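You operate a simulated robot arm through the tools that you are given. There is no shell and no other tool. Be economical: measure what you need, move in short steps, check, and stop when the job is done.

You are at the controls of a simulated two-armed robot. One attempt, no reset.

## Task
Put the tub from the wash table top and the port cap from the left half of the bench on the flat green tray.
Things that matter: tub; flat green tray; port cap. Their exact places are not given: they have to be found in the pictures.

It is judged by the outcome, as a careful person would: the job done as asked, and still so three seconds after it is handed in. It fails if anything else is knocked over, pushed out of place, dropped, spilled or broken. Lids that push on must go on centred and level and be pressed home; caps that screw on are set level and turned clockwise until they are tight.

## Robot
Two 7-joint arms with two-finger parallel grippers on one trunk, on a base that drives. Base frame: it is fixed to the floor where the robot stands at the start and does not move with it; the origin is under the middle of the robot, x ahead of it, y to its left, z up. Units: m, degrees, N and s.
The left shoulder is at the start at [0.06, 0.143, 0.93], the right one opposite. Places, roughly: flat green tray [-0.75, -1.75, 0.75]; port cap [-0.75, -1, 0.75]. Payload 1.57 kg a hand.
The tool frame of a hand sits at the grasp point between the pads (the TCP): z along the fingers, y along the line on which they close. The tips reach 0.03 m beyond it. Largest opening 0.11 m; finger width 0.024, thickness 0.012; the body of the gripper, 0.048 by 0.112 m, starts 0.078 m behind the TCP.
Orientation is that of the tool frame in the base frame, as a unit quaternion [x, y, z, w]. With the fingers straight down and closing along the base's y, the tool's x points along the base's -x, its y along +y and its z along -z.

## Interface
- The arms move only by the tool apply_moves. It takes "left_moves", "right_moves" or both (then of equal length, played together; a hand with none holds still); each is a list of rows, each a list of 7 numbers: the closure, from 0 (fully open) to 1 (shut), then the shift along the base's x, y, z in m, then the turn, a rotation vector about the base's x, y, z in degrees. In form: [[gripper, dx, dy, dz, ax, ay, az], ...]. A call has 1 to 10 rows; each row is the pose to reach, as a shift and turn from the pose commanded when the call began. Rows are played at 5 a second. More than 0.05 m and 8.6 degrees between two rows, or a gripper value outside its range, and nothing of the call is played. A pose out of reach is approached as far as the arm can. The call stops where the force on the tool passes 40 N (or 10 N more than at its start, if that is more) or the arm is blocked; 0.2 s more then pass. The fingers move at their own pace (about 0.045 m/s each) and stop on an object; they squeeze with about 34 N. The grip force told is the motor's: it shows also when the fingers shut on nothing. Time passes only in rows, and 0.2 s behind the last, so rows that repeat a pose let the fingers close. It gives the time, the measured TCP pose, the force on the tool (base axes), the opening and the grip force at its end, in the units of the frame above (readings bear some noise).
- Cameras (640 x 400 px; columns grow to the right, rows downward): "scene" is now at [0.0464, -0.0283, 1.5339]; the picture's right is [-0.19, -0.98, 0.00], its down [-0.71, 0.13, -0.69] and it looks along [0.68, -0.13, -0.72] (base axes); focal length 288 px, centre (320, 200). "left" rides on the left gripper at [0.07, -0.016, -0.141] in its tool frame; the picture's right is [0.23, 0.97, 0.00], its down [-0.86, 0.20, -0.48] and it looks along [-0.47, 0.11, 0.88] (tool axes); focal length 222 px, centre (320, 200). "right" rides on the right gripper at [0.07, 0.016, -0.141] in its tool frame; the picture's right is [-0.23, 0.97, 0.00], its down [-0.86, -0.20, -0.48] and it looks along [-0.47, -0.11, 0.88] (tool axes); focal length 222 px, centre (320, 200).
- grab_frame(camera): a new picture of that camera. The clock stands still meanwhile.
- lift_body(by): slides the trunk up (or, below 0, down) by that many m; the arms and the scene camera ride with it, the base frame stays. It gives what a move gives, with no picture.
- base_move(legs): drives the robot by 1 to 6 legs, each [ahead, left, turn to the left] in m, m and degrees, along the robot's own axes; the way and the turn of a leg run together, so that a leg with both is an arc; at most 1.5 m and 180 degrees a leg. The arms and the cameras ride along, it lands a little off, and it stops where it bumps. It gives what a move gives.
- pan_tilt(pan, tilt): turns the head with the scene camera to pan (to the left, within 86 degrees either way) and tilt (down, from -29 to 69), counted from straight ahead of the robot. It gives what a move gives.
- measure_at(camera, pixels): for up to 12 pixels [column, row] of the newest picture of that camera ("zoom" is the newest enlarged one), the place [x, y, z] in the base frame of the surface seen there, good to about 0.002 m, but the place of the scene camera against the robot may be out by one fixed shift of up to 0.025 m in any direction. The clock stands still meanwhile.
- close_up(camera, box): a new picture of the part [left, top, right, bottom] of that camera's present view, enlarged. The clock stands still meanwhile.
- hand_in(): hands the job in; it is judged then, once.

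Work in short steps. Measure before you move; look again where a grasp or a placing could have gone wrong, and mend it. You have 80 turns and 70 pictures in all, those below and enlarged ones among them. Open the grippers and draw the arms clear of the work before you hand the job in, unless the task says otherwise; then end with one line.

The tools are called after "Emit:" by a JSON object that holds its "api" and its "payload". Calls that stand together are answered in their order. apply_moves: Moves the arms, as the interface text tells. Its arguments: {"type":"object","properties":{"left_moves":{"type":"array","items":{"type":"array","items":{"type":"number"}}},"right_moves":{"type":"array","items":{"type":"array","items":{"type":"number"}}}},"required":[]} The other tools are called the same way: lift_body (by) slides the trunk up or down; base_move (legs) drives the base; pan_tilt (pan, tilt) turns the head that bears the scene camera; grab_frame (camera) takes a picture; measure_at (camera, pixels) gives the place of the surface under pixels of a picture; close_up (camera, box) takes an enlarged picture of a part of a camera's view; hand_in () hands the job in.

At the start:

```text
t: 0.0
left_eef_pos: [0.4177, 0.1959, 1.1211]
left_tcp_rot: [0.0, 1.0, 0.0, 0.001]
left_contact_force: [-0.2, 0.3, 0.4]
left_gripper_width: 0.1101
left_grasp_force: 0.1
right_eef_pos: [0.4495, -0.2455, 1.0613]
right_tcp_rot: [0.001, 1.0, 0.001, 0.0]
right_contact_force: [-0.1, 0.8, 0.3]
right_gripper_width: 0.1099
right_grasp_force: 0.1
trunk travel left (down, up): [-0.529, 0.061]
robot x, y, heading: [0.0015, 0.0016, -0.0]
head pan, tilt: [-10.7, 46.4]
```

scene: 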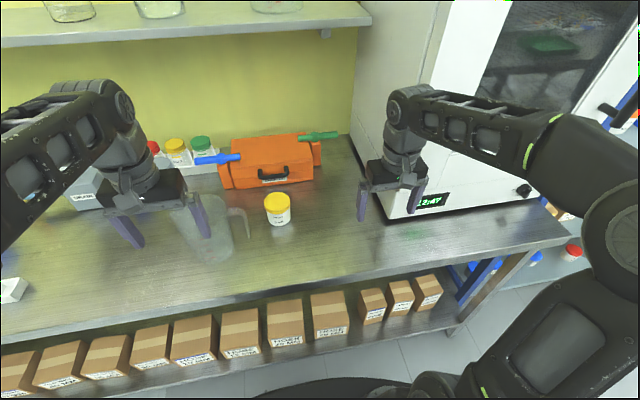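
right: 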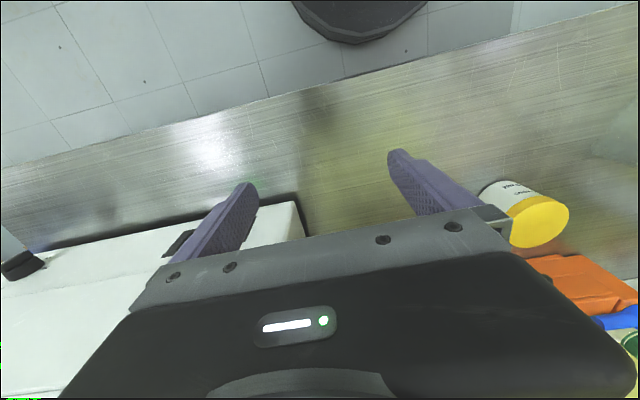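
left: 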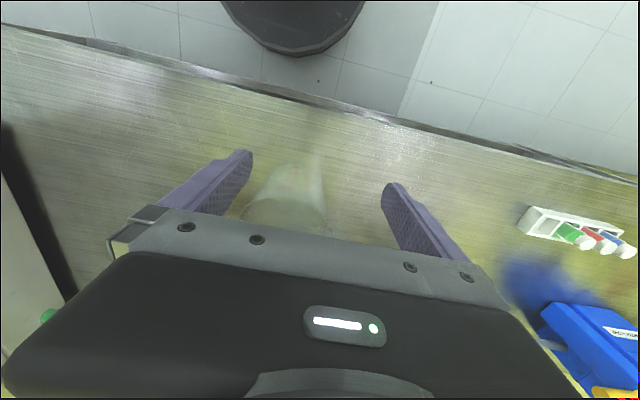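

The front table shows a yellow-lidded jar, a clear jug and an orange box; the tray and cap are said to be behind on the right. I turn the head right to look.

Emit:
{"api": "pan_tilt", "payload": {"pan": -86, "tilt": 25}}

Emit:
{"api": "grab_frame", "payload": {"camera": "scene"}}

Emit:
{"api": "pan_tilt", "payload": {"pan": 80, "tilt": 25}}

Emit:
{"api": "grab_frame", "payload": {"camera": "scene"}}

```text
t: 1.5
left_eef_pos: [0.4178, 0.197, 1.1196]
left_tcp_rot: [0.0, 1.0, -0.001, 0.001]
left_contact_force: [-0.6, 0.5, 0.0]
left_gripper_width: 0.1099
left_grasp_force: 0.1
right_eef_pos: [0.4498, -0.2444, 1.0606]
right_tcp_rot: [0.0, 1.0, 0.0, 0.0]
right_contact_force: [0.6, 0.0, -0.2]
right_gripper_width: 0.1101
right_grasp_force: 0.0
trunk travel left (down, up): [-0.529, 0.061]
robot x, y, heading: [-0.005, -0.0013, 0.2]
head pan, tilt: [-85.9, 25.0]
```

```text
66 pictures are left
```

scene: 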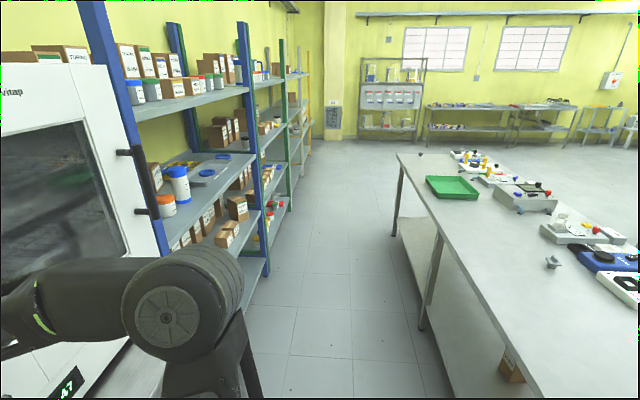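

```text
t: 4.0
left_eef_pos: [0.4182, 0.1955, 1.1208]
left_tcp_rot: [0.0, 1.0, 0.0, 0.001]
left_contact_force: [-0.7, 0.1, -0.7]
left_gripper_width: 0.1097
left_grasp_force: 0.0
right_eef_pos: [0.4493, -0.2455, 1.0604]
right_tcp_rot: [0.0, 1.0, 0.0, 0.0]
right_contact_force: [0.8, 0.3, 0.3]
right_gripper_width: 0.1102
right_grasp_force: 0.1
trunk travel left (down, up): [-0.529, 0.061]
robot x, y, heading: [-0.0001, -0.0053, 0.0]
head pan, tilt: [80.0, 25.0]
```

```text
65 pictures are left
```

scene: 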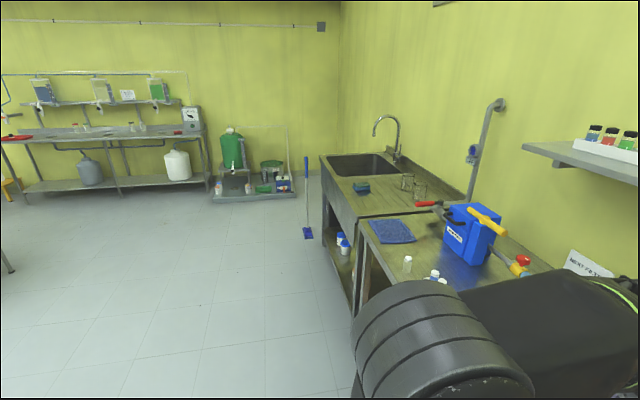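

The tray sits on the bench behind (about 452,187), a small grey part at (553,262). The sink table is on the left; I enlarge it to find the tub.

Emit:
{"api": "close_up", "payload": {"camera": "scene", "box": [300, 110, 540, 290]}}

Emit:
{"api": "close_up", "payload": {"camera": "scene", "box": [0, 60, 320, 260]}}

```text
2.22 times, centred on (420, 200) of scene
```

zoom: 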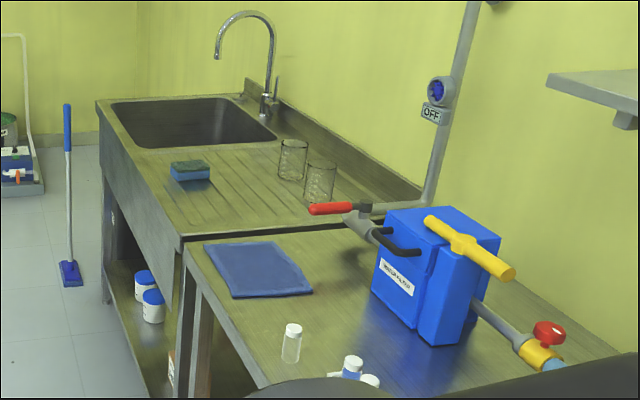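

```text
2.00 times, centred on (160, 160) of scene
```

zoom: 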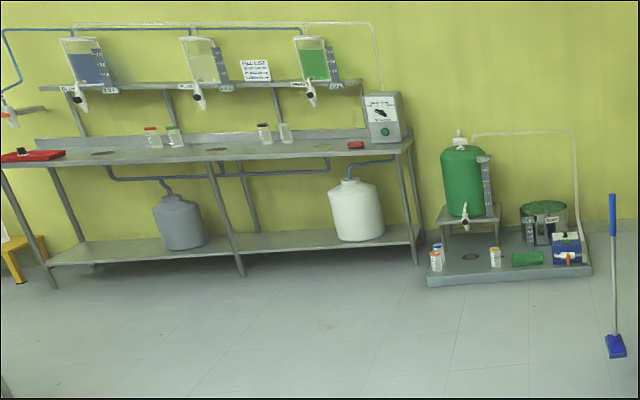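

I look at the rest of the front table straight ahead and left, and the bench more closely.

Emit:
{"api": "pan_tilt", "payload": {"pan": 35, "tilt": 35}}

Emit:
{"api": "grab_frame", "payload": {"camera": "scene"}}

Emit:
{"api": "pan_tilt", "payload": {"pan": -10, "tilt": 30}}

Emit:
{"api": "grab_frame", "payload": {"camera": "scene"}}

Emit:
{"api": "pan_tilt", "payload": {"pan": -86, "tilt": 30}}

Emit:
{"api": "close_up", "payload": {"camera": "scene", "box": [390, 90, 640, 246]}}

```text
t: 5.1
left_eef_pos: [0.4183, 0.1964, 1.1209]
left_tcp_rot: [0.0, 1.0, 0.0, 0.001]
left_contact_force: [0.0, -0.4, -0.4]
left_gripper_width: 0.1102
left_grasp_force: 0.0
right_eef_pos: [0.4504, -0.245, 1.0597]
right_tcp_rot: [-0.001, 1.0, -0.001, -0.001]
right_contact_force: [-0.2, 0.2, 0.5]
right_gripper_width: 0.11
right_grasp_force: 0.0
trunk travel left (down, up): [-0.529, 0.061]
robot x, y, heading: [0.0004, -0.0015, -0.2]
head pan, tilt: [35.0, 35.0]
```

```text
62 pictures are left
```

scene: 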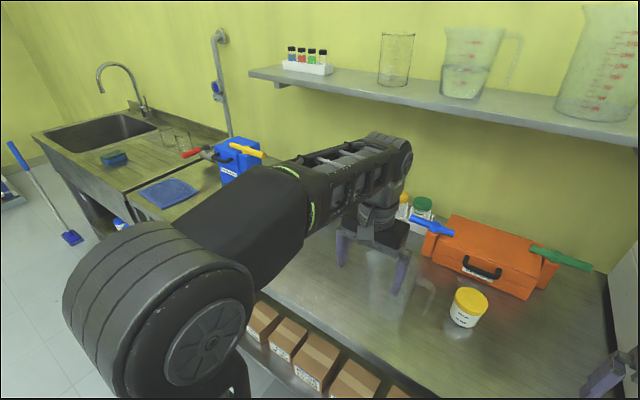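

```text
t: 6.2
left_eef_pos: [0.4185, 0.1962, 1.1197]
left_tcp_rot: [0.0, 1.0, 0.0, 0.0]
left_contact_force: [0.1, 0.0, -0.4]
left_gripper_width: 0.1098
left_grasp_force: 0.1
right_eef_pos: [0.45, -0.2447, 1.0613]
right_tcp_rot: [-0.001, 1.0, 0.0, 0.0]
right_contact_force: [-0.1, -0.4, 0.2]
right_gripper_width: 0.1099
right_grasp_force: 0.0
trunk travel left (down, up): [-0.529, 0.061]
robot x, y, heading: [0.0014, -0.001, 0.1]
head pan, tilt: [-10.0, 30.0]
```

```text
61 pictures are left
```

scene: 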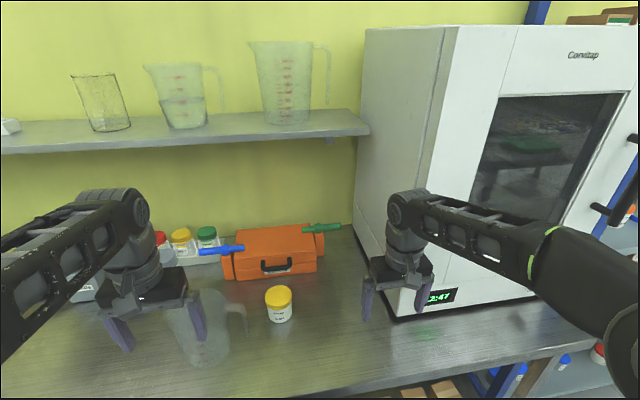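

```text
t: 7.7
left_eef_pos: [0.4192, 0.1962, 1.1199]
left_tcp_rot: [0.0, 1.0, 0.0, 0.001]
left_contact_force: [0.8, -0.3, 0.1]
left_gripper_width: 0.1099
left_grasp_force: 0.0
right_eef_pos: [0.4488, -0.2451, 1.0601]
right_tcp_rot: [-0.001, 1.0, 0.0, 0.0]
right_contact_force: [-1.0, -0.7, 0.0]
right_gripper_width: 0.1099
right_grasp_force: 0.0
trunk travel left (down, up): [-0.529, 0.061]
robot x, y, heading: [-0.0026, -0.0033, 0.1]
head pan, tilt: [-85.9, 30.0]
```

```text
2.56 times, centred on (515, 168) of scene
```

zoom: 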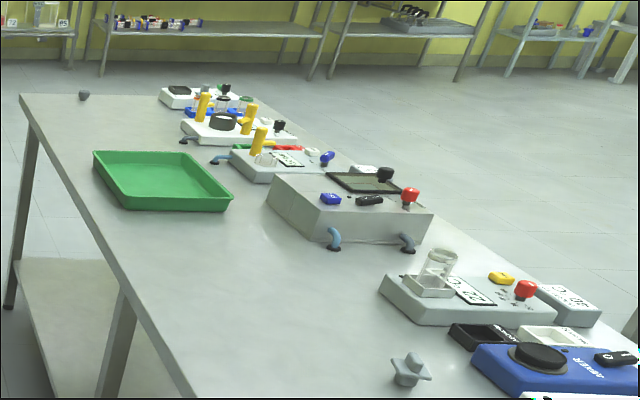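

I measure the tray, the small grey winged part, the grey lump at the far end, and the bench edges.

Emit:
{"api": "measure_at", "payload": {"camera": "zoom", "pixels": [[160, 185], [95, 155], [230, 205], [410, 372], [410, 356], [84, 95], [25, 95], [180, 385], [350, 200], [100, 260]]}}

Emit:
{"api": "close_up", "payload": {"camera": "scene", "box": [500, 180, 640, 268]}}

Emit:
{"api": "close_up", "payload": {"camera": "scene", "box": [390, 100, 530, 188]}}

```text
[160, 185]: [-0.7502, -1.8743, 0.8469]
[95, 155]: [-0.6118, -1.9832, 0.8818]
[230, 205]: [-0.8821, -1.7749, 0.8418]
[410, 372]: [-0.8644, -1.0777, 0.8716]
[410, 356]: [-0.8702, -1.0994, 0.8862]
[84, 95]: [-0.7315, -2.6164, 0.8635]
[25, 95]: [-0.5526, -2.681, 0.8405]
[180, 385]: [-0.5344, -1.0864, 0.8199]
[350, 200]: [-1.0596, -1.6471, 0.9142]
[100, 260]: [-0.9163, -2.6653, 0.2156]
```

```text
4.55 times, centred on (570, 224) of scene
```

zoom: 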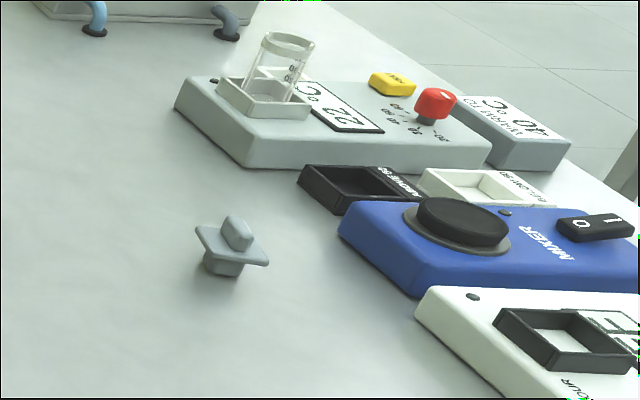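

```text
4.55 times, centred on (460, 144) of scene
```

zoom: 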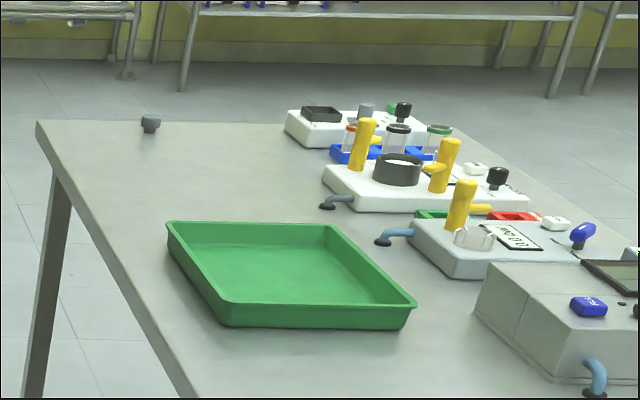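

The cap (winged, at about [-0.865,-1.08,0.87]) and tray (centre ≈[-0.75,-1.87]) are identified. I look closely at the front table for the tub and its label.

Emit:
{"api": "pan_tilt", "payload": {"pan": 5, "tilt": 40}}

Emit:
{"api": "close_up", "payload": {"camera": "scene", "box": [160, 90, 480, 290]}}

Emit:
{"api": "measure_at", "payload": {"camera": "zoom", "pixels": [[320, 200], [440, 170], [440, 200], [440, 230], [500, 100], [400, 300], [250, 250]]}}

```text
t: 9.4
left_eef_pos: [0.4183, 0.1959, 1.1212]
left_tcp_rot: [0.0, 1.0, 0.001, 0.001]
left_contact_force: [0.5, 0.1, 0.1]
left_gripper_width: 0.1097
left_grasp_force: 0.0
right_eef_pos: [0.4501, -0.2449, 1.0599]
right_tcp_rot: [0.0, 1.0, 0.001, 0.0]
right_contact_force: [0.7, 0.7, 0.4]
right_gripper_width: 0.1098
right_grasp_force: 0.0
trunk travel left (down, up): [-0.529, 0.061]
robot x, y, heading: [0.0007, 0.0025, 0.2]
head pan, tilt: [5.0, 40.0]
```

```text
2.00 times, centred on (320, 190) of scene
```

zoom: 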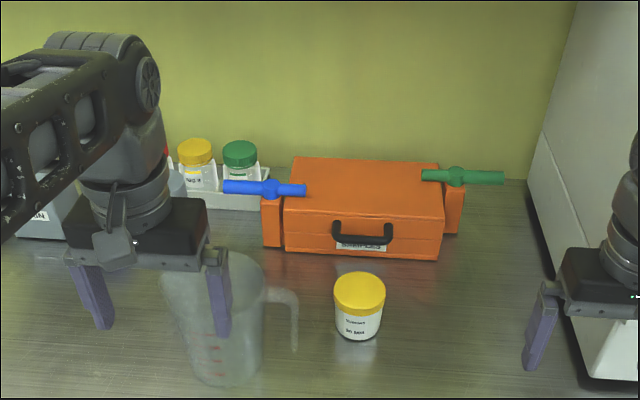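

```text
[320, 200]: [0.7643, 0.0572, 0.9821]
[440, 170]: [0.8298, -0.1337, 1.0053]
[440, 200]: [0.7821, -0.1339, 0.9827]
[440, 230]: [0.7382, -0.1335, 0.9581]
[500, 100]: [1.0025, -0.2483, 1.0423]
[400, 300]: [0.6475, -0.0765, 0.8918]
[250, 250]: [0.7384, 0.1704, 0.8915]
```

I zoom the tub's label and measure the tub's lid.

Emit:
{"api": "close_up", "payload": {"camera": "scene", "box": [310, 218, 374, 268]}}

Emit:
{"api": "measure_at", "payload": {"camera": "zoom", "pixels": [[290, 120], [330, 300], [150, 150], [430, 150], [300, 390], [290, 30], [140, 300], [430, 300]]}}

```text
8.00 times, centred on (342, 243) of scene
```

zoom: 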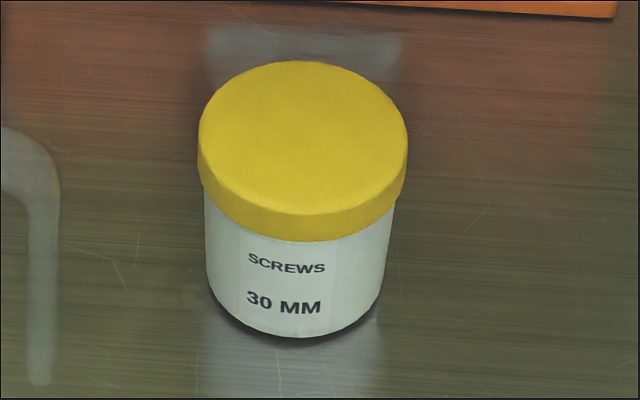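

```text
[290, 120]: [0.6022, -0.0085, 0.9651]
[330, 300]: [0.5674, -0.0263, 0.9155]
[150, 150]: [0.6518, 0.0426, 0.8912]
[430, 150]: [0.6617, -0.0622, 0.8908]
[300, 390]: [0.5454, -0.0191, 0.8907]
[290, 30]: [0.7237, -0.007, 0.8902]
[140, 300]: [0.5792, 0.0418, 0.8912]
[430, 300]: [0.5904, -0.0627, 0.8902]
```

The tub says "SCREWS 30 MM". Before choosing it I want to see the unseen rear of the room to be sure which table is meant; I draw the arms in and measure the free room.

Emit:
{"api": "apply_moves", "payload": {"left_moves": [[0, -0.04, 0, 0.04, 0, 0, 0], [0, -0.07, 0, 0.08, 0, 0, 0]], "right_moves": [[0, -0.04, 0, 0.04, 0, 0, 0], [0, -0.08, 0.0, 0.08, 0, 0, 0]]}}

Emit:
{"api": "pan_tilt", "payload": {"pan": 5, "tilt": 69}}

Emit:
{"api": "grab_frame", "payload": {"camera": "scene"}}

Emit:
{"api": "measure_at", "payload": {"camera": "scene", "pixels": [[320, 300], [320, 330], [320, 370], [100, 250], [450, 300], [320, 250], [200, 330]]}}

```text
refused: row 1 steps farther than a row can; nothing moved
```

```text
t: 10.3
left_eef_pos: [0.4185, 0.1965, 1.1213]
left_tcp_rot: [0.0, 1.0, 0.0, 0.0]
left_contact_force: [0.4, -1.3, 0.2]
left_gripper_width: 0.11
left_grasp_force: 0.1
right_eef_pos: [0.4498, -0.2442, 1.0611]
right_tcp_rot: [0.0, 1.0, 0.0, 0.0]
right_contact_force: [-0.3, 0.1, 0.7]
right_gripper_width: 0.1103
right_grasp_force: 0.0
trunk travel left (down, up): [-0.529, 0.061]
robot x, y, heading: [-0.0025, -0.0011, -0.2]
head pan, tilt: [5.0, 68.8]
```

```text
55 pictures are left
```

scene: 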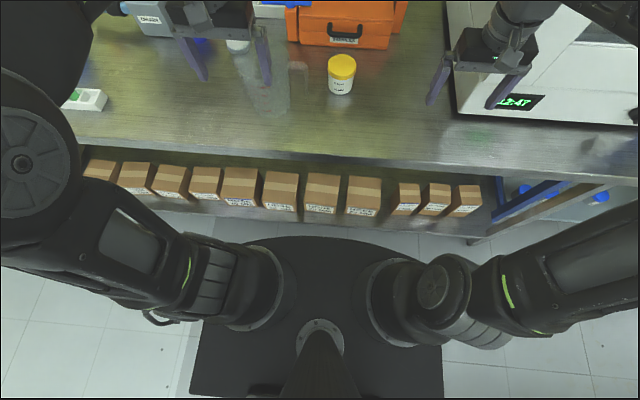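

```text
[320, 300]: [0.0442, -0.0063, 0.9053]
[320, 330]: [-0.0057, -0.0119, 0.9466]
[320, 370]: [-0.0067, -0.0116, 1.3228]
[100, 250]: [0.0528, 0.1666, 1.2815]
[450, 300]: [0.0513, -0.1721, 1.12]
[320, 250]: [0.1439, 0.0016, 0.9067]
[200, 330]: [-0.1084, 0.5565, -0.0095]
```

The table edge is just ahead of the robot's body. I draw the arms in with smaller steps and back off a little.

Emit:
{"api": "apply_moves", "payload": {"left_moves": [[0, -0.03, 0, 0.03, 0, 0, 0], [0, -0.06, 0, 0.06, 0, 0, 0]], "right_moves": [[0, -0.03, 0, 0.03, 0, 0, 0], [0, -0.06, 0, 0.06, 0, 0, 0]]}}

Emit:
{"api": "base_move", "payload": {"legs": [[-0.1, 0, 0], [0, 0, 60]]}}

Emit:
{"api": "pan_tilt", "payload": {"pan": 86, "tilt": 20}}

Emit:
{"api": "grab_frame", "payload": {"camera": "scene"}}

```text
t: 10.9
left_eef_pos: [0.3811, 0.1864, 1.1299]
left_tcp_rot: [-0.001, 1.0, 0.0, 0.002]
left_contact_force: [0.0, -0.9, 0.7]
left_gripper_width: 0.1099
left_grasp_force: 0.0
left hand out of reach, approached as far as the arm can: row 1, 2
right_eef_pos: [0.3911, -0.2477, 1.1205]
right_tcp_rot: [0.0, 1.0, 0.001, 0.004]
right_contact_force: [-0.7, 1.4, 0.2]
right_gripper_width: 0.1099
right_grasp_force: 0.1
trunk travel left (down, up): [-0.529, 0.061]
robot x, y, heading: [0.0012, 0.0006, 0.1]
head pan, tilt: [5.0, 68.8]
```

```text
t: 14.7
left_eef_pos: [-0.0708, 0.4255, 1.1298]
left_tcp_rot: [-0.504, 0.863, 0.0, 0.0]
left_contact_force: [-0.5, -0.1, 0.6]
left_gripper_width: 0.1102
left_grasp_force: 0.0
right_eef_pos: [0.3117, 0.2202, 1.1208]
right_tcp_rot: [-0.503, 0.864, 0.004, 0.001]
right_contact_force: [0.7, -0.3, -1.0]
right_gripper_width: 0.1098
right_grasp_force: 0.0
trunk travel left (down, up): [-0.529, 0.061]
robot x, y, heading: [-0.0988, 0.0053, 60.4]
head pan, tilt: [5.0, 68.8]
```

```text
t: 16.3
left_eef_pos: [-0.0712, 0.4252, 1.1287]
left_tcp_rot: [-0.504, 0.863, 0.001, 0.001]
left_contact_force: [0.4, 0.4, -0.8]
left_gripper_width: 0.1099
left_grasp_force: 0.1
right_eef_pos: [0.3125, 0.2192, 1.1205]
right_tcp_rot: [-0.503, 0.864, 0.003, 0.001]
right_contact_force: [0.1, -0.4, 0.6]
right_gripper_width: 0.1098
right_grasp_force: 0.1
trunk travel left (down, up): [-0.529, 0.061]
robot x, y, heading: [-0.0968, -0.0001, 60.4]
head pan, tilt: [85.9, 20.0]
```

```text
54 pictures are left
```

scene: 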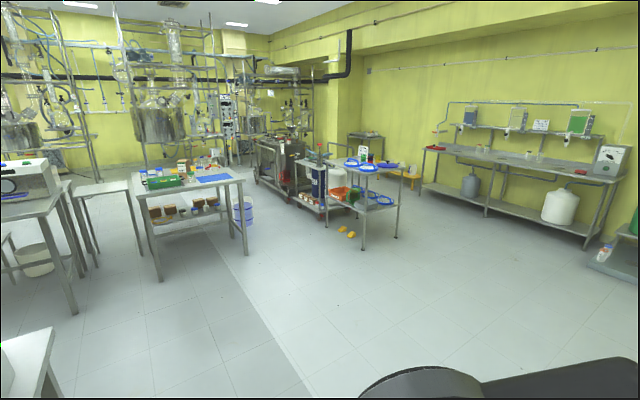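

Other furniture is far off; the tub's place isn't listed, so it is within starting reach: the front table. I look at that table from here, with the arms out of the way.

Emit:
{"api": "pan_tilt", "payload": {"pan": -30, "tilt": 35}}

Emit:
{"api": "grab_frame", "payload": {"camera": "scene"}}

```text
t: 18.2
left_eef_pos: [-0.0702, 0.4251, 1.1288]
left_tcp_rot: [-0.504, 0.864, 0.001, 0.001]
left_contact_force: [-1.0, -0.1, 0.6]
left_gripper_width: 0.1099
left_grasp_force: 0.1
right_eef_pos: [0.3135, 0.219, 1.1209]
right_tcp_rot: [-0.503, 0.864, 0.005, 0.001]
right_contact_force: [0.0, 0.0, -0.2]
right_gripper_width: 0.11
right_grasp_force: 0.1
trunk travel left (down, up): [-0.529, 0.061]
robot x, y, heading: [-0.0993, -0.0007, 60.5]
head pan, tilt: [-30.0, 35.0]
```

```text
53 pictures are left
```

scene: 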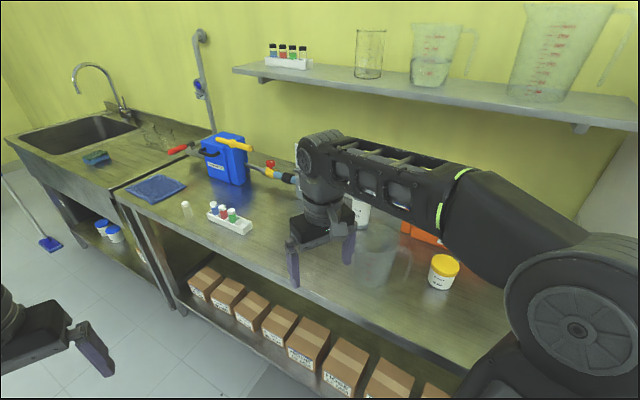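

A white cylinder shows behind the gripper at (360,210); I zoom on it to rule out another tub.

Emit:
{"api": "close_up", "payload": {"camera": "scene", "box": [280, 150, 440, 250]}}

```text
4.00 times, centred on (360, 200) of scene
```

zoom: 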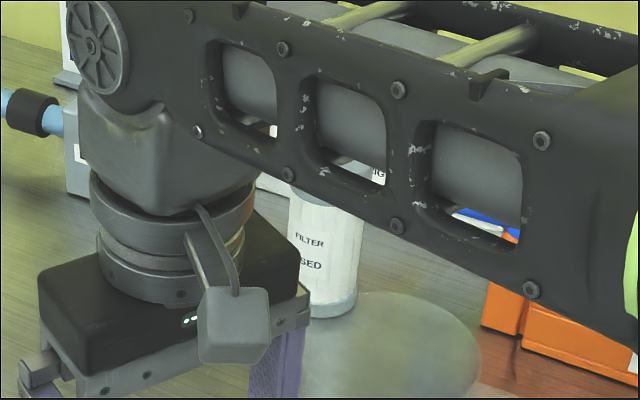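

That is a used filter cartridge, not a tub. The yellow-lidded tub is the one; I drive back to face the table, shifted slightly left so the right hand is in front of the tub.

Emit:
{"api": "base_move", "payload": {"legs": [[0, 0, -60], [0.1, 0.12, 0]]}}

Emit:
{"api": "pan_tilt", "payload": {"pan": -10, "tilt": 45}}

Emit:
{"api": "grab_frame", "payload": {"camera": "scene"}}

Emit:
{"api": "grab_frame", "payload": {"camera": "right"}}

```text
t: 22.2
left_eef_pos: [0.3809, 0.3122, 1.1276]
left_tcp_rot: [-0.008, 1.0, 0.0, -0.001]
left_contact_force: [0.0, 0.2, 0.2]
left_gripper_width: 0.1102
left_grasp_force: 0.1
right_eef_pos: [0.3964, -0.1222, 1.1207]
right_tcp_rot: [-0.006, 1.0, 0.002, 0.002]
right_contact_force: [0.3, 0.6, -1.2]
right_gripper_width: 0.1102
right_grasp_force: 0.1
trunk travel left (down, up): [-0.529, 0.061]
robot x, y, heading: [-0.0, 0.1201, 0.6]
head pan, tilt: [-30.0, 35.0]
```

```text
t: 23.1
left_eef_pos: [0.3794, 0.3109, 1.1282]
left_tcp_rot: [-0.008, 1.0, 0.0, 0.001]
left_contact_force: [0.1, -0.3, 0.2]
left_gripper_width: 0.1099
left_grasp_force: 0.1
right_eef_pos: [0.3956, -0.1233, 1.1213]
right_tcp_rot: [-0.007, 1.0, 0.003, 0.003]
right_contact_force: [-0.7, -0.7, 0.0]
right_gripper_width: 0.1103
right_grasp_force: 0.0
trunk travel left (down, up): [-0.529, 0.061]
robot x, y, heading: [0.0016, 0.1229, 0.8]
head pan, tilt: [-10.0, 45.0]
```

```text
51 pictures are left
```

scene: 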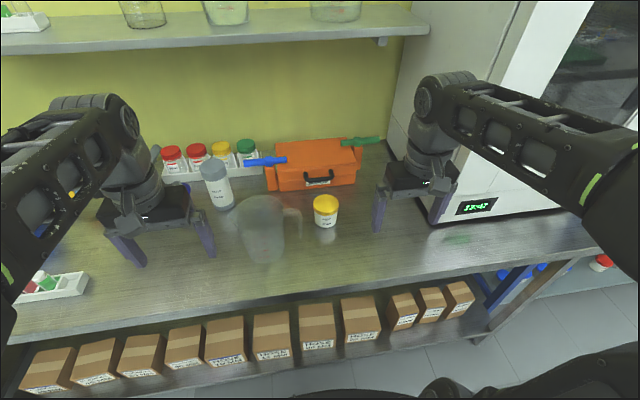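

```text
50 pictures are left
```

right: 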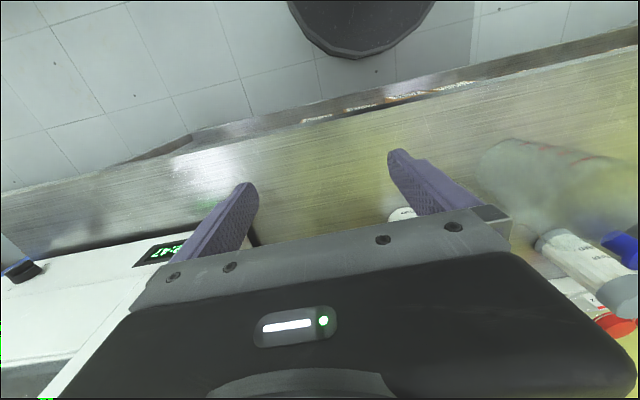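

The tub is at about (326,210), close to the jug's handle. I move the right hand forward high up, partly closed, then look with its camera.

Emit:
{"api": "apply_moves", "payload": {"right_moves": [[0.1, 0.045, 0.02, 0, 0, 0, 0], [0.2, 0.09, 0.04, 0, 0, 0, 0], [0.2, 0.13, 0.06, 0, 0, 0, 0], [0.2, 0.15, 0.08, 0, 0, 0, 0]]}}

Emit:
{"api": "grab_frame", "payload": {"camera": "right"}}

Emit:
{"api": "grab_frame", "payload": {"camera": "scene"}}

```text
t: 24.1
left_eef_pos: [0.3805, 0.3089, 1.1292]
left_tcp_rot: [-0.006, 1.0, 0.001, 0.0]
left_contact_force: [0.0, 0.1, -0.3]
left_gripper_width: 0.1101
left_grasp_force: 0.0
right_eef_pos: [0.5361, -0.0463, 1.1037]
right_tcp_rot: [-0.006, 1.0, 0.004, 0.007]
right_contact_force: [-0.1, -0.3, -0.1]
right_gripper_width: 0.0879
right_grasp_force: 0.1
right hand out of reach, approached as far as the arm can: row 2, 3, 4
trunk travel left (down, up): [-0.529, 0.061]
robot x, y, heading: [-0.0013, 0.1186, 0.9]
head pan, tilt: [-10.0, 45.0]
```

```text
49 pictures are left
```

right: 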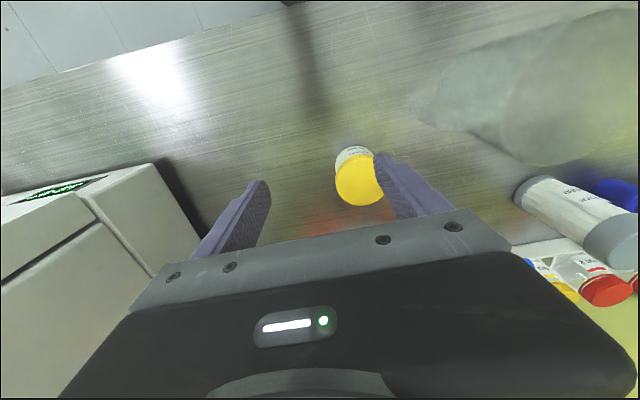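

```text
48 pictures are left
```

scene: 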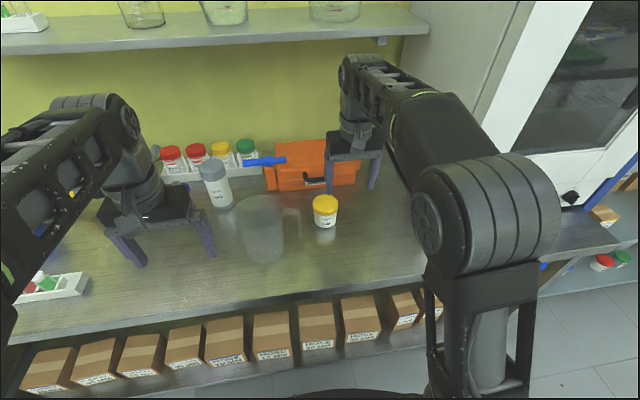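

Now I measure the tub's lid, handle, and table in both views to find the camera offset.

Emit:
{"api": "measure_at", "payload": {"camera": "right", "pixels": [[358, 182], [340, 180], [374, 180], [355, 155], [358, 201], [330, 130], [395, 160], [420, 120], [320, 215]]}}

Emit:
{"api": "measure_at", "payload": {"camera": "scene", "pixels": [[325, 202], [316, 203], [334, 203], [325, 226], [325, 250], [297, 220], [320, 184]]}}

```text
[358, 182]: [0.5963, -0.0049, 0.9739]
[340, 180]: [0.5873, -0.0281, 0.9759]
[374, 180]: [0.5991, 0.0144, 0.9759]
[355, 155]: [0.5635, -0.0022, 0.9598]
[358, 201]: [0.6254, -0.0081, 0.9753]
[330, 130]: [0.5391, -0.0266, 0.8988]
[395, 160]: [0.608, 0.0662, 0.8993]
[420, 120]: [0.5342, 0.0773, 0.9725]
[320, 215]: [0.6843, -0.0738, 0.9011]
```

```text
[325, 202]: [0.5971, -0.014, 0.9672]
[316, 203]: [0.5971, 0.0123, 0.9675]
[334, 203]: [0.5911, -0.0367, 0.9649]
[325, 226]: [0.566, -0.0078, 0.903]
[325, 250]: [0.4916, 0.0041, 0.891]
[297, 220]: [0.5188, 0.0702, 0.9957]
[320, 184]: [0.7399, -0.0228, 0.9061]
```

Wrist camera gives the lid centre at about (0.598, -0.004), top 0.975, table 0.899. I move over it and descend, opening 0.088 to clear the jug's handle, then check.

Emit:
{"api": "apply_moves", "payload": {"right_moves": [[0.2, 0.02, 0.015, -0.035, 0, 0, 0], [0.2, 0.045, 0.037, -0.05, 0, 0, 0], [0.2, 0.052, 0.039, -0.07, 0, 0, 0], [0.2, 0.052, 0.039, -0.08, 0, 0, 0]]}}

Emit:
{"api": "grab_frame", "payload": {"camera": "right"}}

Emit:
{"api": "grab_frame", "payload": {"camera": "scene"}}

```text
t: 25.1
left_eef_pos: [0.3796, 0.3126, 1.1289]
left_tcp_rot: [-0.007, 1.0, 0.0, 0.001]
left_contact_force: [-1.0, 1.0, 0.1]
left_gripper_width: 0.1101
left_grasp_force: 0.2
right_eef_pos: [0.5869, -0.0028, 1.022]
right_tcp_rot: [-0.006, 1.0, 0.003, 0.003]
right_contact_force: [-0.1, -0.2, -0.2]
right_gripper_width: 0.0878
right_grasp_force: 0.0
trunk travel left (down, up): [-0.529, 0.061]
robot x, y, heading: [0.0013, 0.1204, 0.7]
head pan, tilt: [-10.0, 45.0]
```

```text
47 pictures are left
```

right: 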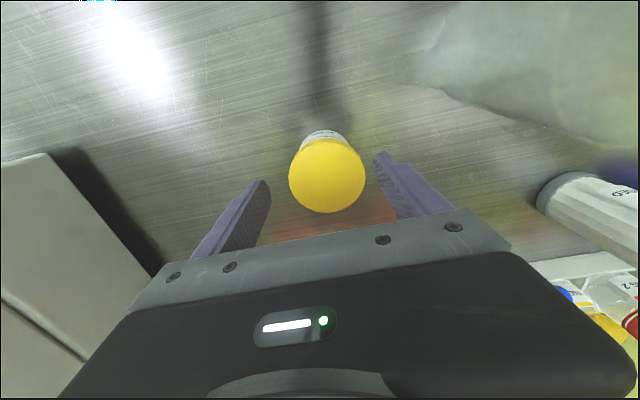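

```text
46 pictures are left
```

scene: 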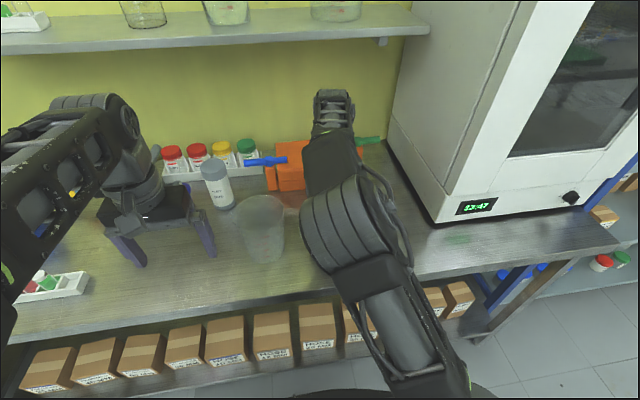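

Emit:
{"api": "measure_at", "payload": {"camera": "right", "pixels": [[327, 175], [292, 175], [362, 175], [327, 146], [327, 209], [420, 90], [400, 120]]}}

```text
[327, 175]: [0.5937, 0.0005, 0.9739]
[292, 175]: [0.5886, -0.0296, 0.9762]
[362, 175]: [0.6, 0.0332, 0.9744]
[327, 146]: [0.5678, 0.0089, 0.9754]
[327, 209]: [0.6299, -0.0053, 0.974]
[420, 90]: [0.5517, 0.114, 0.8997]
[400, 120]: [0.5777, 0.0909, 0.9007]
```

The lid centre is at (0.598, 0.0015) while the TCP reads (0.587, -0.003, 1.022). I correct by +0.011, +0.004, descend 0.08 and close.

Emit:
{"api": "apply_moves", "payload": {"right_moves": [[0.2, 0.011, 0.004, 0, 0, 0, 0], [0.2, 0.011, 0.004, -0.03, 0, 0, 0], [0.2, 0.011, 0.004, -0.06, 0, 0, 0], [0.2, 0.011, 0.004, -0.08, 0, 0, 0], [0.2, 0.011, 0.004, -0.08, 0, 0, 0], [1, 0.011, 0.004, -0.08, 0, 0, 0], [1, 0.011, 0.004, -0.08, 0, 0, 0], [1, 0.011, 0.004, -0.08, 0, 0, 0]]}}

Emit:
{"api": "grab_frame", "payload": {"camera": "right"}}

```text
t: 26.9
left_eef_pos: [0.3796, 0.3104, 1.1272]
left_tcp_rot: [-0.007, 1.0, -0.001, 0.0]
left_contact_force: [-0.1, -0.6, -0.8]
left_gripper_width: 0.1103
left_grasp_force: 0.1
right_eef_pos: [0.5979, 0.0007, 0.9403]
right_tcp_rot: [-0.006, 1.0, 0.002, 0.002]
right_contact_force: [-0.4, -0.7, -0.5]
right_gripper_width: 0.0693
right_grasp_force: 29.6
right hand out of reach, approached as far as the arm can: row 1
trunk travel left (down, up): [-0.529, 0.061]
robot x, y, heading: [-0.0026, 0.121, 0.6]
head pan, tilt: [-10.0, 45.0]
```

```text
45 pictures are left
```

right: 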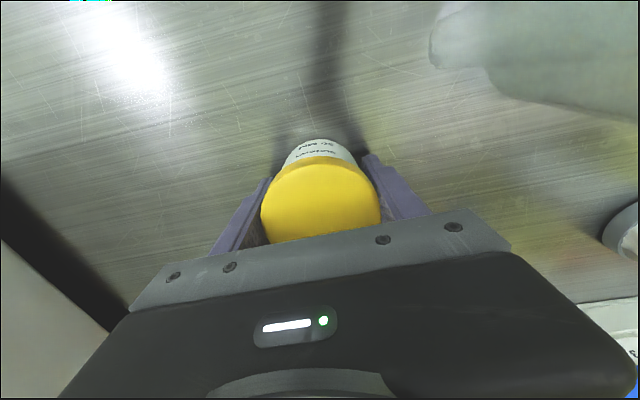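

Gripped at 0.069 m with 30 N. I lift straight up, then draw back toward the robot and away from the jug.

Emit:
{"api": "apply_moves", "payload": {"right_moves": [[1, 0, 0, 0.02, 0, 0, 0], [1, 0, 0, 0.05, 0, 0, 0], [1, 0, 0, 0.085, 0, 0, 0], [1, -0.03, -0.02, 0.115, 0, 0, 0], [1, -0.07, -0.045, 0.13, 0, 0, 0], [1, -0.11, -0.07, 0.14, 0, 0, 0], [1, -0.15, -0.095, 0.15, 0, 0, 0], [1, -0.19, -0.12, 0.16, 0, 0, 0], [1, -0.2, -0.13, 0.16, 0, 0, 0]]}}

Emit:
{"api": "grab_frame", "payload": {"camera": "right"}}

Emit:
{"api": "grab_frame", "payload": {"camera": "scene"}}

```text
t: 28.9
left_eef_pos: [0.3807, 0.3121, 1.1287]
left_tcp_rot: [-0.007, 1.0, -0.001, 0.001]
left_contact_force: [1.0, 0.7, -0.4]
left_gripper_width: 0.1099
left_grasp_force: 0.1
right_eef_pos: [0.3954, -0.1345, 1.1006]
right_tcp_rot: [-0.006, 1.0, 0.002, 0.002]
right_contact_force: [-0.2, -0.5, -4.8]
right_gripper_width: 0.0687
right_grasp_force: 34.2
right hand out of reach, approached as far as the arm can: row 3
trunk travel left (down, up): [-0.529, 0.061]
robot x, y, heading: [-0.0023, 0.1206, 1.0]
head pan, tilt: [-10.0, 45.0]
```

```text
44 pictures are left
```

right: 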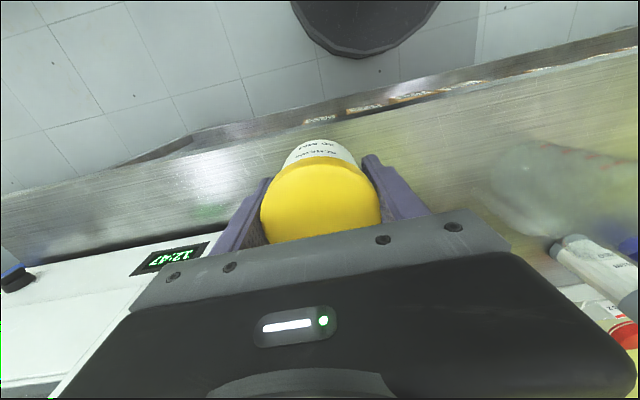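

```text
43 pictures are left
```

scene: 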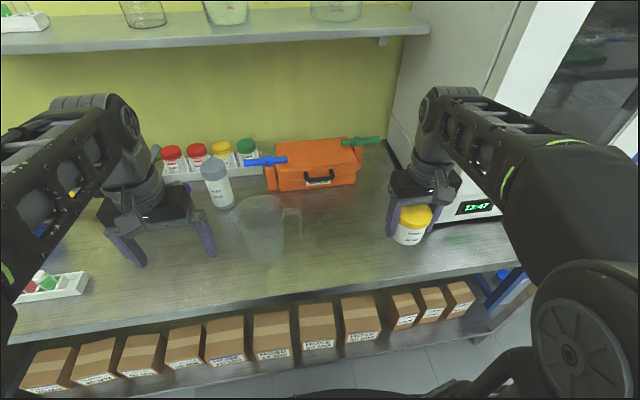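

The tub is held well. I back off 0.12 m, then turn left by 180° in the aisle to face the bench, in steps.

Emit:
{"api": "base_move", "payload": {"legs": [[-0.1, 0, 0], [0, 0, 90], [0, 0, 90]]}}

Emit:
{"api": "pan_tilt", "payload": {"pan": 50, "tilt": 40}}

Emit:
{"api": "grab_frame", "payload": {"camera": "scene"}}

```text
t: 37.6
left_eef_pos: [-0.487, -0.0654, 1.1289]
left_tcp_rot: [1.0, -0.002, -0.001, 0.0]
left_contact_force: [0.6, -0.5, -0.3]
left_gripper_width: 0.11
left_grasp_force: 0.1
right_eef_pos: [-0.4934, 0.3806, 1.1017]
right_tcp_rot: [1.0, -0.004, -0.003, 0.003]
right_contact_force: [-0.3, -0.4, -4.0]
right_gripper_width: 0.0687
right_grasp_force: 34.1
trunk travel left (down, up): [-0.529, 0.061]
robot x, y, heading: [-0.1008, 0.1131, 179.7]
head pan, tilt: [-10.0, 45.0]
```

```text
t: 38.9
left_eef_pos: [-0.487, -0.0658, 1.1295]
left_tcp_rot: [1.0, -0.002, -0.001, 0.001]
left_contact_force: [1.0, -1.3, -0.9]
left_gripper_width: 0.1098
left_grasp_force: 0.0
right_eef_pos: [-0.4941, 0.3811, 1.1004]
right_tcp_rot: [1.0, -0.003, -0.003, 0.003]
right_contact_force: [-1.0, -0.8, -4.3]
right_gripper_width: 0.0689
right_grasp_force: 34.0
trunk travel left (down, up): [-0.529, 0.061]
robot x, y, heading: [-0.0995, 0.1163, 179.6]
head pan, tilt: [50.0, 40.0]
```

```text
42 pictures are left
```

scene: 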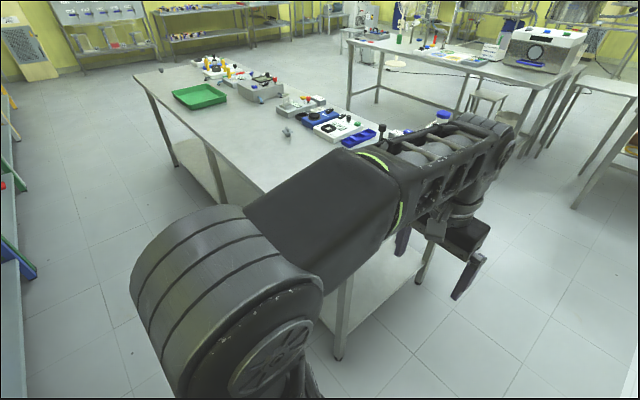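

The bench is bare near its front edge. I drive to the robot's left (−y) along the bench toward the tray.

Emit:
{"api": "base_move", "payload": {"legs": [[0, 1.1, 0], [0, 1.07, 0]]}}

Emit:
{"api": "pan_tilt", "payload": {"pan": 10, "tilt": 50}}

Emit:
{"api": "grab_frame", "payload": {"camera": "scene"}}

```text
t: 49.6
left_eef_pos: [-0.5021, -2.2185, 1.1299]
left_tcp_rot: [1.0, -0.007, -0.001, -0.001]
left_contact_force: [0.5, 0.5, -1.2]
left_gripper_width: 0.1102
left_grasp_force: 0.1
right_eef_pos: [-0.5049, -1.7734, 1.1007]
right_tcp_rot: [1.0, -0.008, -0.003, 0.002]
right_contact_force: [-0.7, -0.6, -4.1]
right_gripper_width: 0.0686
right_grasp_force: 33.5
trunk travel left (down, up): [-0.529, 0.061]
robot x, y, heading: [-0.1147, -2.036, 179.4]
head pan, tilt: [50.0, 40.0]
```

```text
t: 50.7
left_eef_pos: [-0.5016, -2.2193, 1.128]
left_tcp_rot: [1.0, -0.006, -0.001, 0.0]
left_contact_force: [-1.2, 0.0, 0.2]
left_gripper_width: 0.1101
left_grasp_force: 0.1
right_eef_pos: [-0.506, -1.7727, 1.1009]
right_tcp_rot: [1.0, -0.008, -0.003, 0.002]
right_contact_force: [-0.1, -0.3, -4.4]
right_gripper_width: 0.0689
right_grasp_force: 33.7
trunk travel left (down, up): [-0.529, 0.061]
robot x, y, heading: [-0.1166, -2.0373, 179.1]
head pan, tilt: [10.0, 50.0]
```

```text
41 pictures are left
```

scene: 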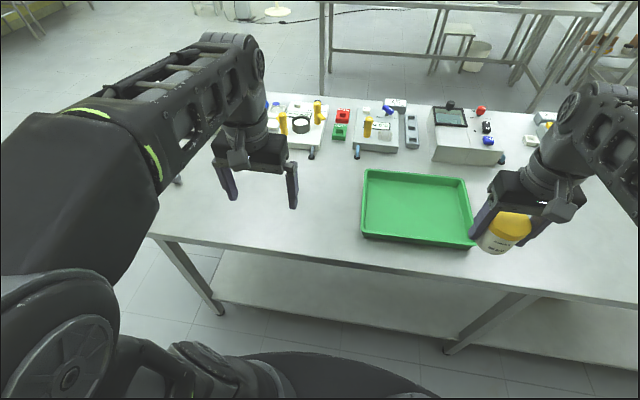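

I measure the tray: rims, floor, and bench edge.

Emit:
{"api": "measure_at", "payload": {"camera": "scene", "pixels": [[417, 206], [370, 172], [462, 180], [364, 230], [472, 240], [420, 185], [430, 225], [330, 200], [300, 262], [520, 290]]}}

```text
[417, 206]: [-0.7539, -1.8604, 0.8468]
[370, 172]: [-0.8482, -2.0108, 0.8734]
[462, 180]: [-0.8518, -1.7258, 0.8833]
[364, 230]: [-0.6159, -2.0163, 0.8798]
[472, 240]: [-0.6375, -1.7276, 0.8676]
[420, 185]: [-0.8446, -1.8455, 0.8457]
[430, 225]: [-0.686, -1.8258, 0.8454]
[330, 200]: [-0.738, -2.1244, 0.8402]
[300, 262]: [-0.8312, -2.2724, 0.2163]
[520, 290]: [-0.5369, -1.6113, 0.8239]
```

The tray spans about x −0.61…−0.87, y −2.02…−1.72, floor about 0.85. I move the base 0.08 m nearer and bring the tub over the tray at (-0.74,-1.84).

Emit:
{"api": "base_move", "payload": {"legs": [[0.08, 0, 0]]}}

Emit:
{"api": "apply_moves", "payload": {"right_moves": [[1, -0.03, -0.015, -0.01, 0, 0, 0], [1, -0.06, -0.03, -0.03, 0, 0, 0], [1, -0.1, -0.045, -0.05, 0, 0, 0], [1, -0.14, -0.06, -0.07, 0, 0, 0], [1, -0.155, -0.067, -0.1, 0, 0, 0]]}}

Emit:
{"api": "grab_frame", "payload": {"camera": "right"}}

Emit:
{"api": "grab_frame", "payload": {"camera": "scene"}}

```text
t: 51.7
left_eef_pos: [-0.5841, -2.2166, 1.1282]
left_tcp_rot: [1.0, -0.007, -0.001, 0.0]
left_contact_force: [-0.7, 0.4, -0.4]
left_gripper_width: 0.11
left_grasp_force: 0.0
right_eef_pos: [-0.5871, -1.771, 1.1003]
right_tcp_rot: [1.0, -0.008, -0.001, 0.003]
right_contact_force: [0.1, -0.2, -4.3]
right_gripper_width: 0.0687
right_grasp_force: 33.8
trunk travel left (down, up): [-0.529, 0.061]
robot x, y, heading: [-0.1944, -2.0373, 179.3]
head pan, tilt: [10.0, 50.0]
```

```text
t: 52.9
left_eef_pos: [-0.5839, -2.2181, 1.1283]
left_tcp_rot: [1.0, -0.006, 0.0, 0.0]
left_contact_force: [-0.6, 0.9, -0.3]
left_gripper_width: 0.1103
left_grasp_force: 0.1
right_eef_pos: [-0.7411, -1.8398, 0.9979]
right_tcp_rot: [1.0, -0.006, -0.003, 0.003]
right_contact_force: [-0.1, 1.2, -4.2]
right_gripper_width: 0.0685
right_grasp_force: 33.8
trunk travel left (down, up): [-0.529, 0.061]
robot x, y, heading: [-0.1982, -2.0396, 179.5]
head pan, tilt: [10.0, 50.0]
```

```text
40 pictures are left
```

right: 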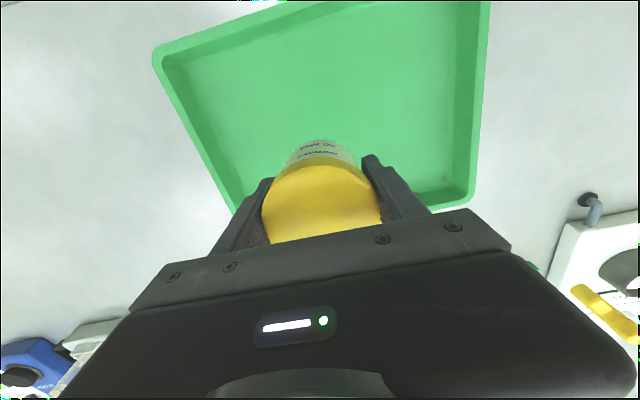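

```text
39 pictures are left
```

scene: 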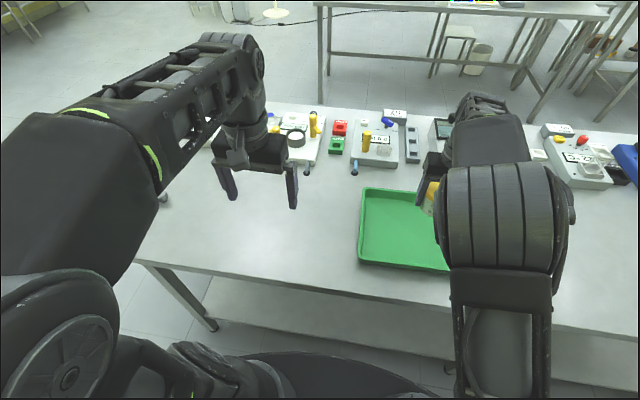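

I measure the tray with the wrist camera for an exact placement.

Emit:
{"api": "measure_at", "payload": {"camera": "right", "pixels": [[330, 80], [250, 130], [420, 140], [240, 205], [470, 198], [157, 55], [480, 100], [430, 190], [490, 30], [120, 200]]}}

```text
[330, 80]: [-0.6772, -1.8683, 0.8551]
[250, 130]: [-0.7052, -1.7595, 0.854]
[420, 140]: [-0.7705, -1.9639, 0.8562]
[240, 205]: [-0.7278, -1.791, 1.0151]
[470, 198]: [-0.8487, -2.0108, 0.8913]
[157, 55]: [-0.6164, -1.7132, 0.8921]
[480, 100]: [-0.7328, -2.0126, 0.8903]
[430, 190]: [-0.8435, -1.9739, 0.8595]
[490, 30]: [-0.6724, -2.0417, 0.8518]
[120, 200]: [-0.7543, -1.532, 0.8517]
```

Tray floor is 0.855; TCP at (-0.741,-1.840) is right. The tub's bottom is 0.041 below the TCP, so I lower about 0.10 in small steps.

Emit:
{"api": "apply_moves", "payload": {"right_moves": [[1, 0, 0, -0.03, 0, 0, 0], [1, 0, 0, -0.06, 0, 0, 0], [1, 0, 0, -0.08, 0, 0, 0], [1, 0, 0, -0.092, 0, 0, 0], [1, 0, 0, -0.097, 0, 0, 0], [1, 0, 0, -0.1, 0, 0, 0], [1, 0, 0, -0.102, 0, 0, 0]]}}

Emit:
{"api": "grab_frame", "payload": {"camera": "right"}}

```text
t: 54.5
left_eef_pos: [-0.5832, -2.2177, 1.1276]
left_tcp_rot: [1.0, -0.005, -0.001, 0.001]
left_contact_force: [-0.3, 0.0, 0.6]
left_gripper_width: 0.11
left_grasp_force: 0.0
right_eef_pos: [-0.741, -1.8386, 0.8984]
right_tcp_rot: [1.0, -0.007, -0.002, 0.002]
right_contact_force: [0.1, -0.5, -4.5]
right_gripper_width: 0.0686
right_grasp_force: 33.8
trunk travel left (down, up): [-0.529, 0.061]
robot x, y, heading: [-0.1955, -2.037, 179.3]
head pan, tilt: [10.0, 50.0]
```

```text
38 pictures are left
```

right: 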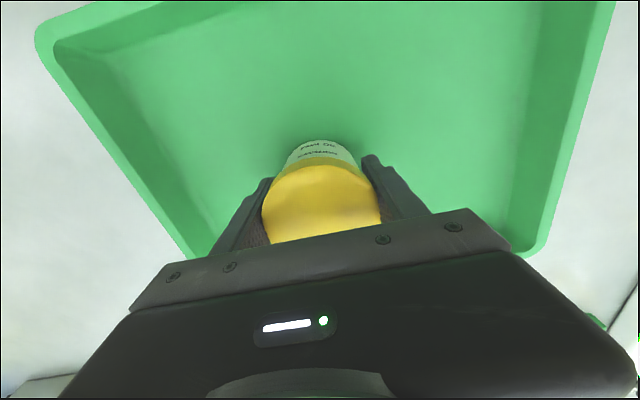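

The load is still on the hand (−4.5 N), so no contact yet; I lower a millimetre or two at a time.

Emit:
{"api": "apply_moves", "payload": {"right_moves": [[1, 0, 0, -0.001, 0, 0, 0], [1, 0, 0, -0.002, 0, 0, 0], [1, 0, 0, -0.003, 0, 0, 0]]}}

```text
t: 55.3
left_eef_pos: [-0.5815, -2.2189, 1.1299]
left_tcp_rot: [1.0, -0.006, -0.001, 0.0]
left_contact_force: [0.4, 0.5, 0.6]
left_gripper_width: 0.1102
left_grasp_force: 0.1
right_eef_pos: [-0.7419, -1.8382, 0.8964]
right_tcp_rot: [1.0, -0.006, -0.003, 0.003]
right_contact_force: [-2.9, -1.6, 12.5]
right_gripper_width: 0.0686
right_grasp_force: 34.0
trunk travel left (down, up): [-0.529, 0.061]
robot x, y, heading: [-0.1944, -2.0352, 179.1]
head pan, tilt: [10.0, 50.0]
```

The tub now rests on the tray floor (+12.5 N). I open to 0.09 and rise straight up.

Emit:
{"api": "apply_moves", "payload": {"right_moves": [[0.3, 0, 0, 0.001, 0, 0, 0], [0.15, 0, 0, 0.001, 0, 0, 0], [0.15, 0, 0, 0.001, 0, 0, 0], [0.15, 0, 0, 0.03, 0, 0, 0], [0.15, 0, 0, 0.07, 0, 0, 0], [0.15, 0, 0, 0.11, 0, 0, 0], [0.15, 0.03, 0, 0.14, 0, 0, 0], [0.15, 0.07, 0.02, 0.165, 0, 0, 0], [0.1, 0.11, 0.04, 0.18, 0, 0, 0], [0, 0.15, 0.06, 0.2, 0, 0, 0]]}}

Emit:
{"api": "grab_frame", "payload": {"camera": "scene"}}

```text
refused: row 8 steps farther than a row can; nothing moved
```

```text
37 pictures are left
```

scene: 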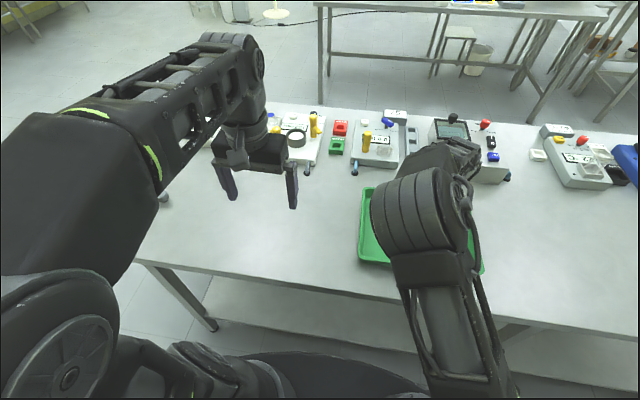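

A step was too long; I repeat with smaller ones.

Emit:
{"api": "apply_moves", "payload": {"right_moves": [[0.3, 0, 0, 0.001, 0, 0, 0], [0.15, 0, 0, 0.001, 0, 0, 0], [0.15, 0, 0, 0.001, 0, 0, 0], [0.15, 0, 0, 0.03, 0, 0, 0], [0.15, 0, 0, 0.07, 0, 0, 0], [0.15, 0, 0, 0.11, 0, 0, 0], [0.15, 0.03, 0, 0.14, 0, 0, 0], [0.15, 0.06, 0.02, 0.16, 0, 0, 0], [0.1, 0.1, 0.03, 0.18, 0, 0, 0], [0, 0.14, 0.04, 0.2, 0, 0, 0]]}}

Emit:
{"api": "grab_frame", "payload": {"camera": "scene"}}

```text
t: 57.5
left_eef_pos: [-0.583, -2.2166, 1.1298]
left_tcp_rot: [1.0, -0.006, -0.001, 0.001]
left_contact_force: [0.0, -1.1, 0.3]
left_gripper_width: 0.1099
left_grasp_force: 0.1
right_eef_pos: [-0.5971, -1.7989, 1.0937]
right_tcp_rot: [1.0, -0.007, -0.003, 0.002]
right_contact_force: [0.6, 0.4, 0.7]
right_gripper_width: 0.1098
right_grasp_force: 0.0
trunk travel left (down, up): [-0.529, 0.061]
robot x, y, heading: [-0.1989, -2.0374, 179.3]
head pan, tilt: [10.0, 50.0]
```

```text
36 pictures are left
```

scene: 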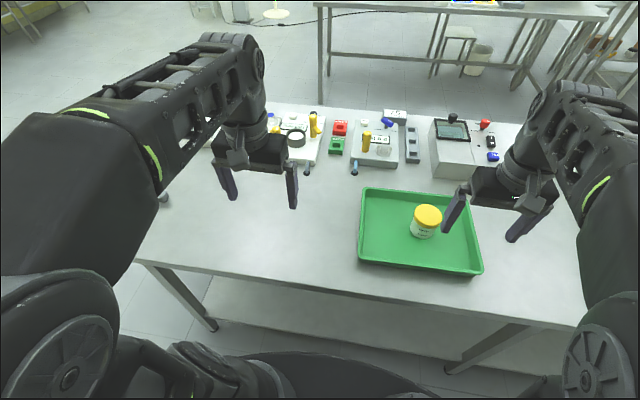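

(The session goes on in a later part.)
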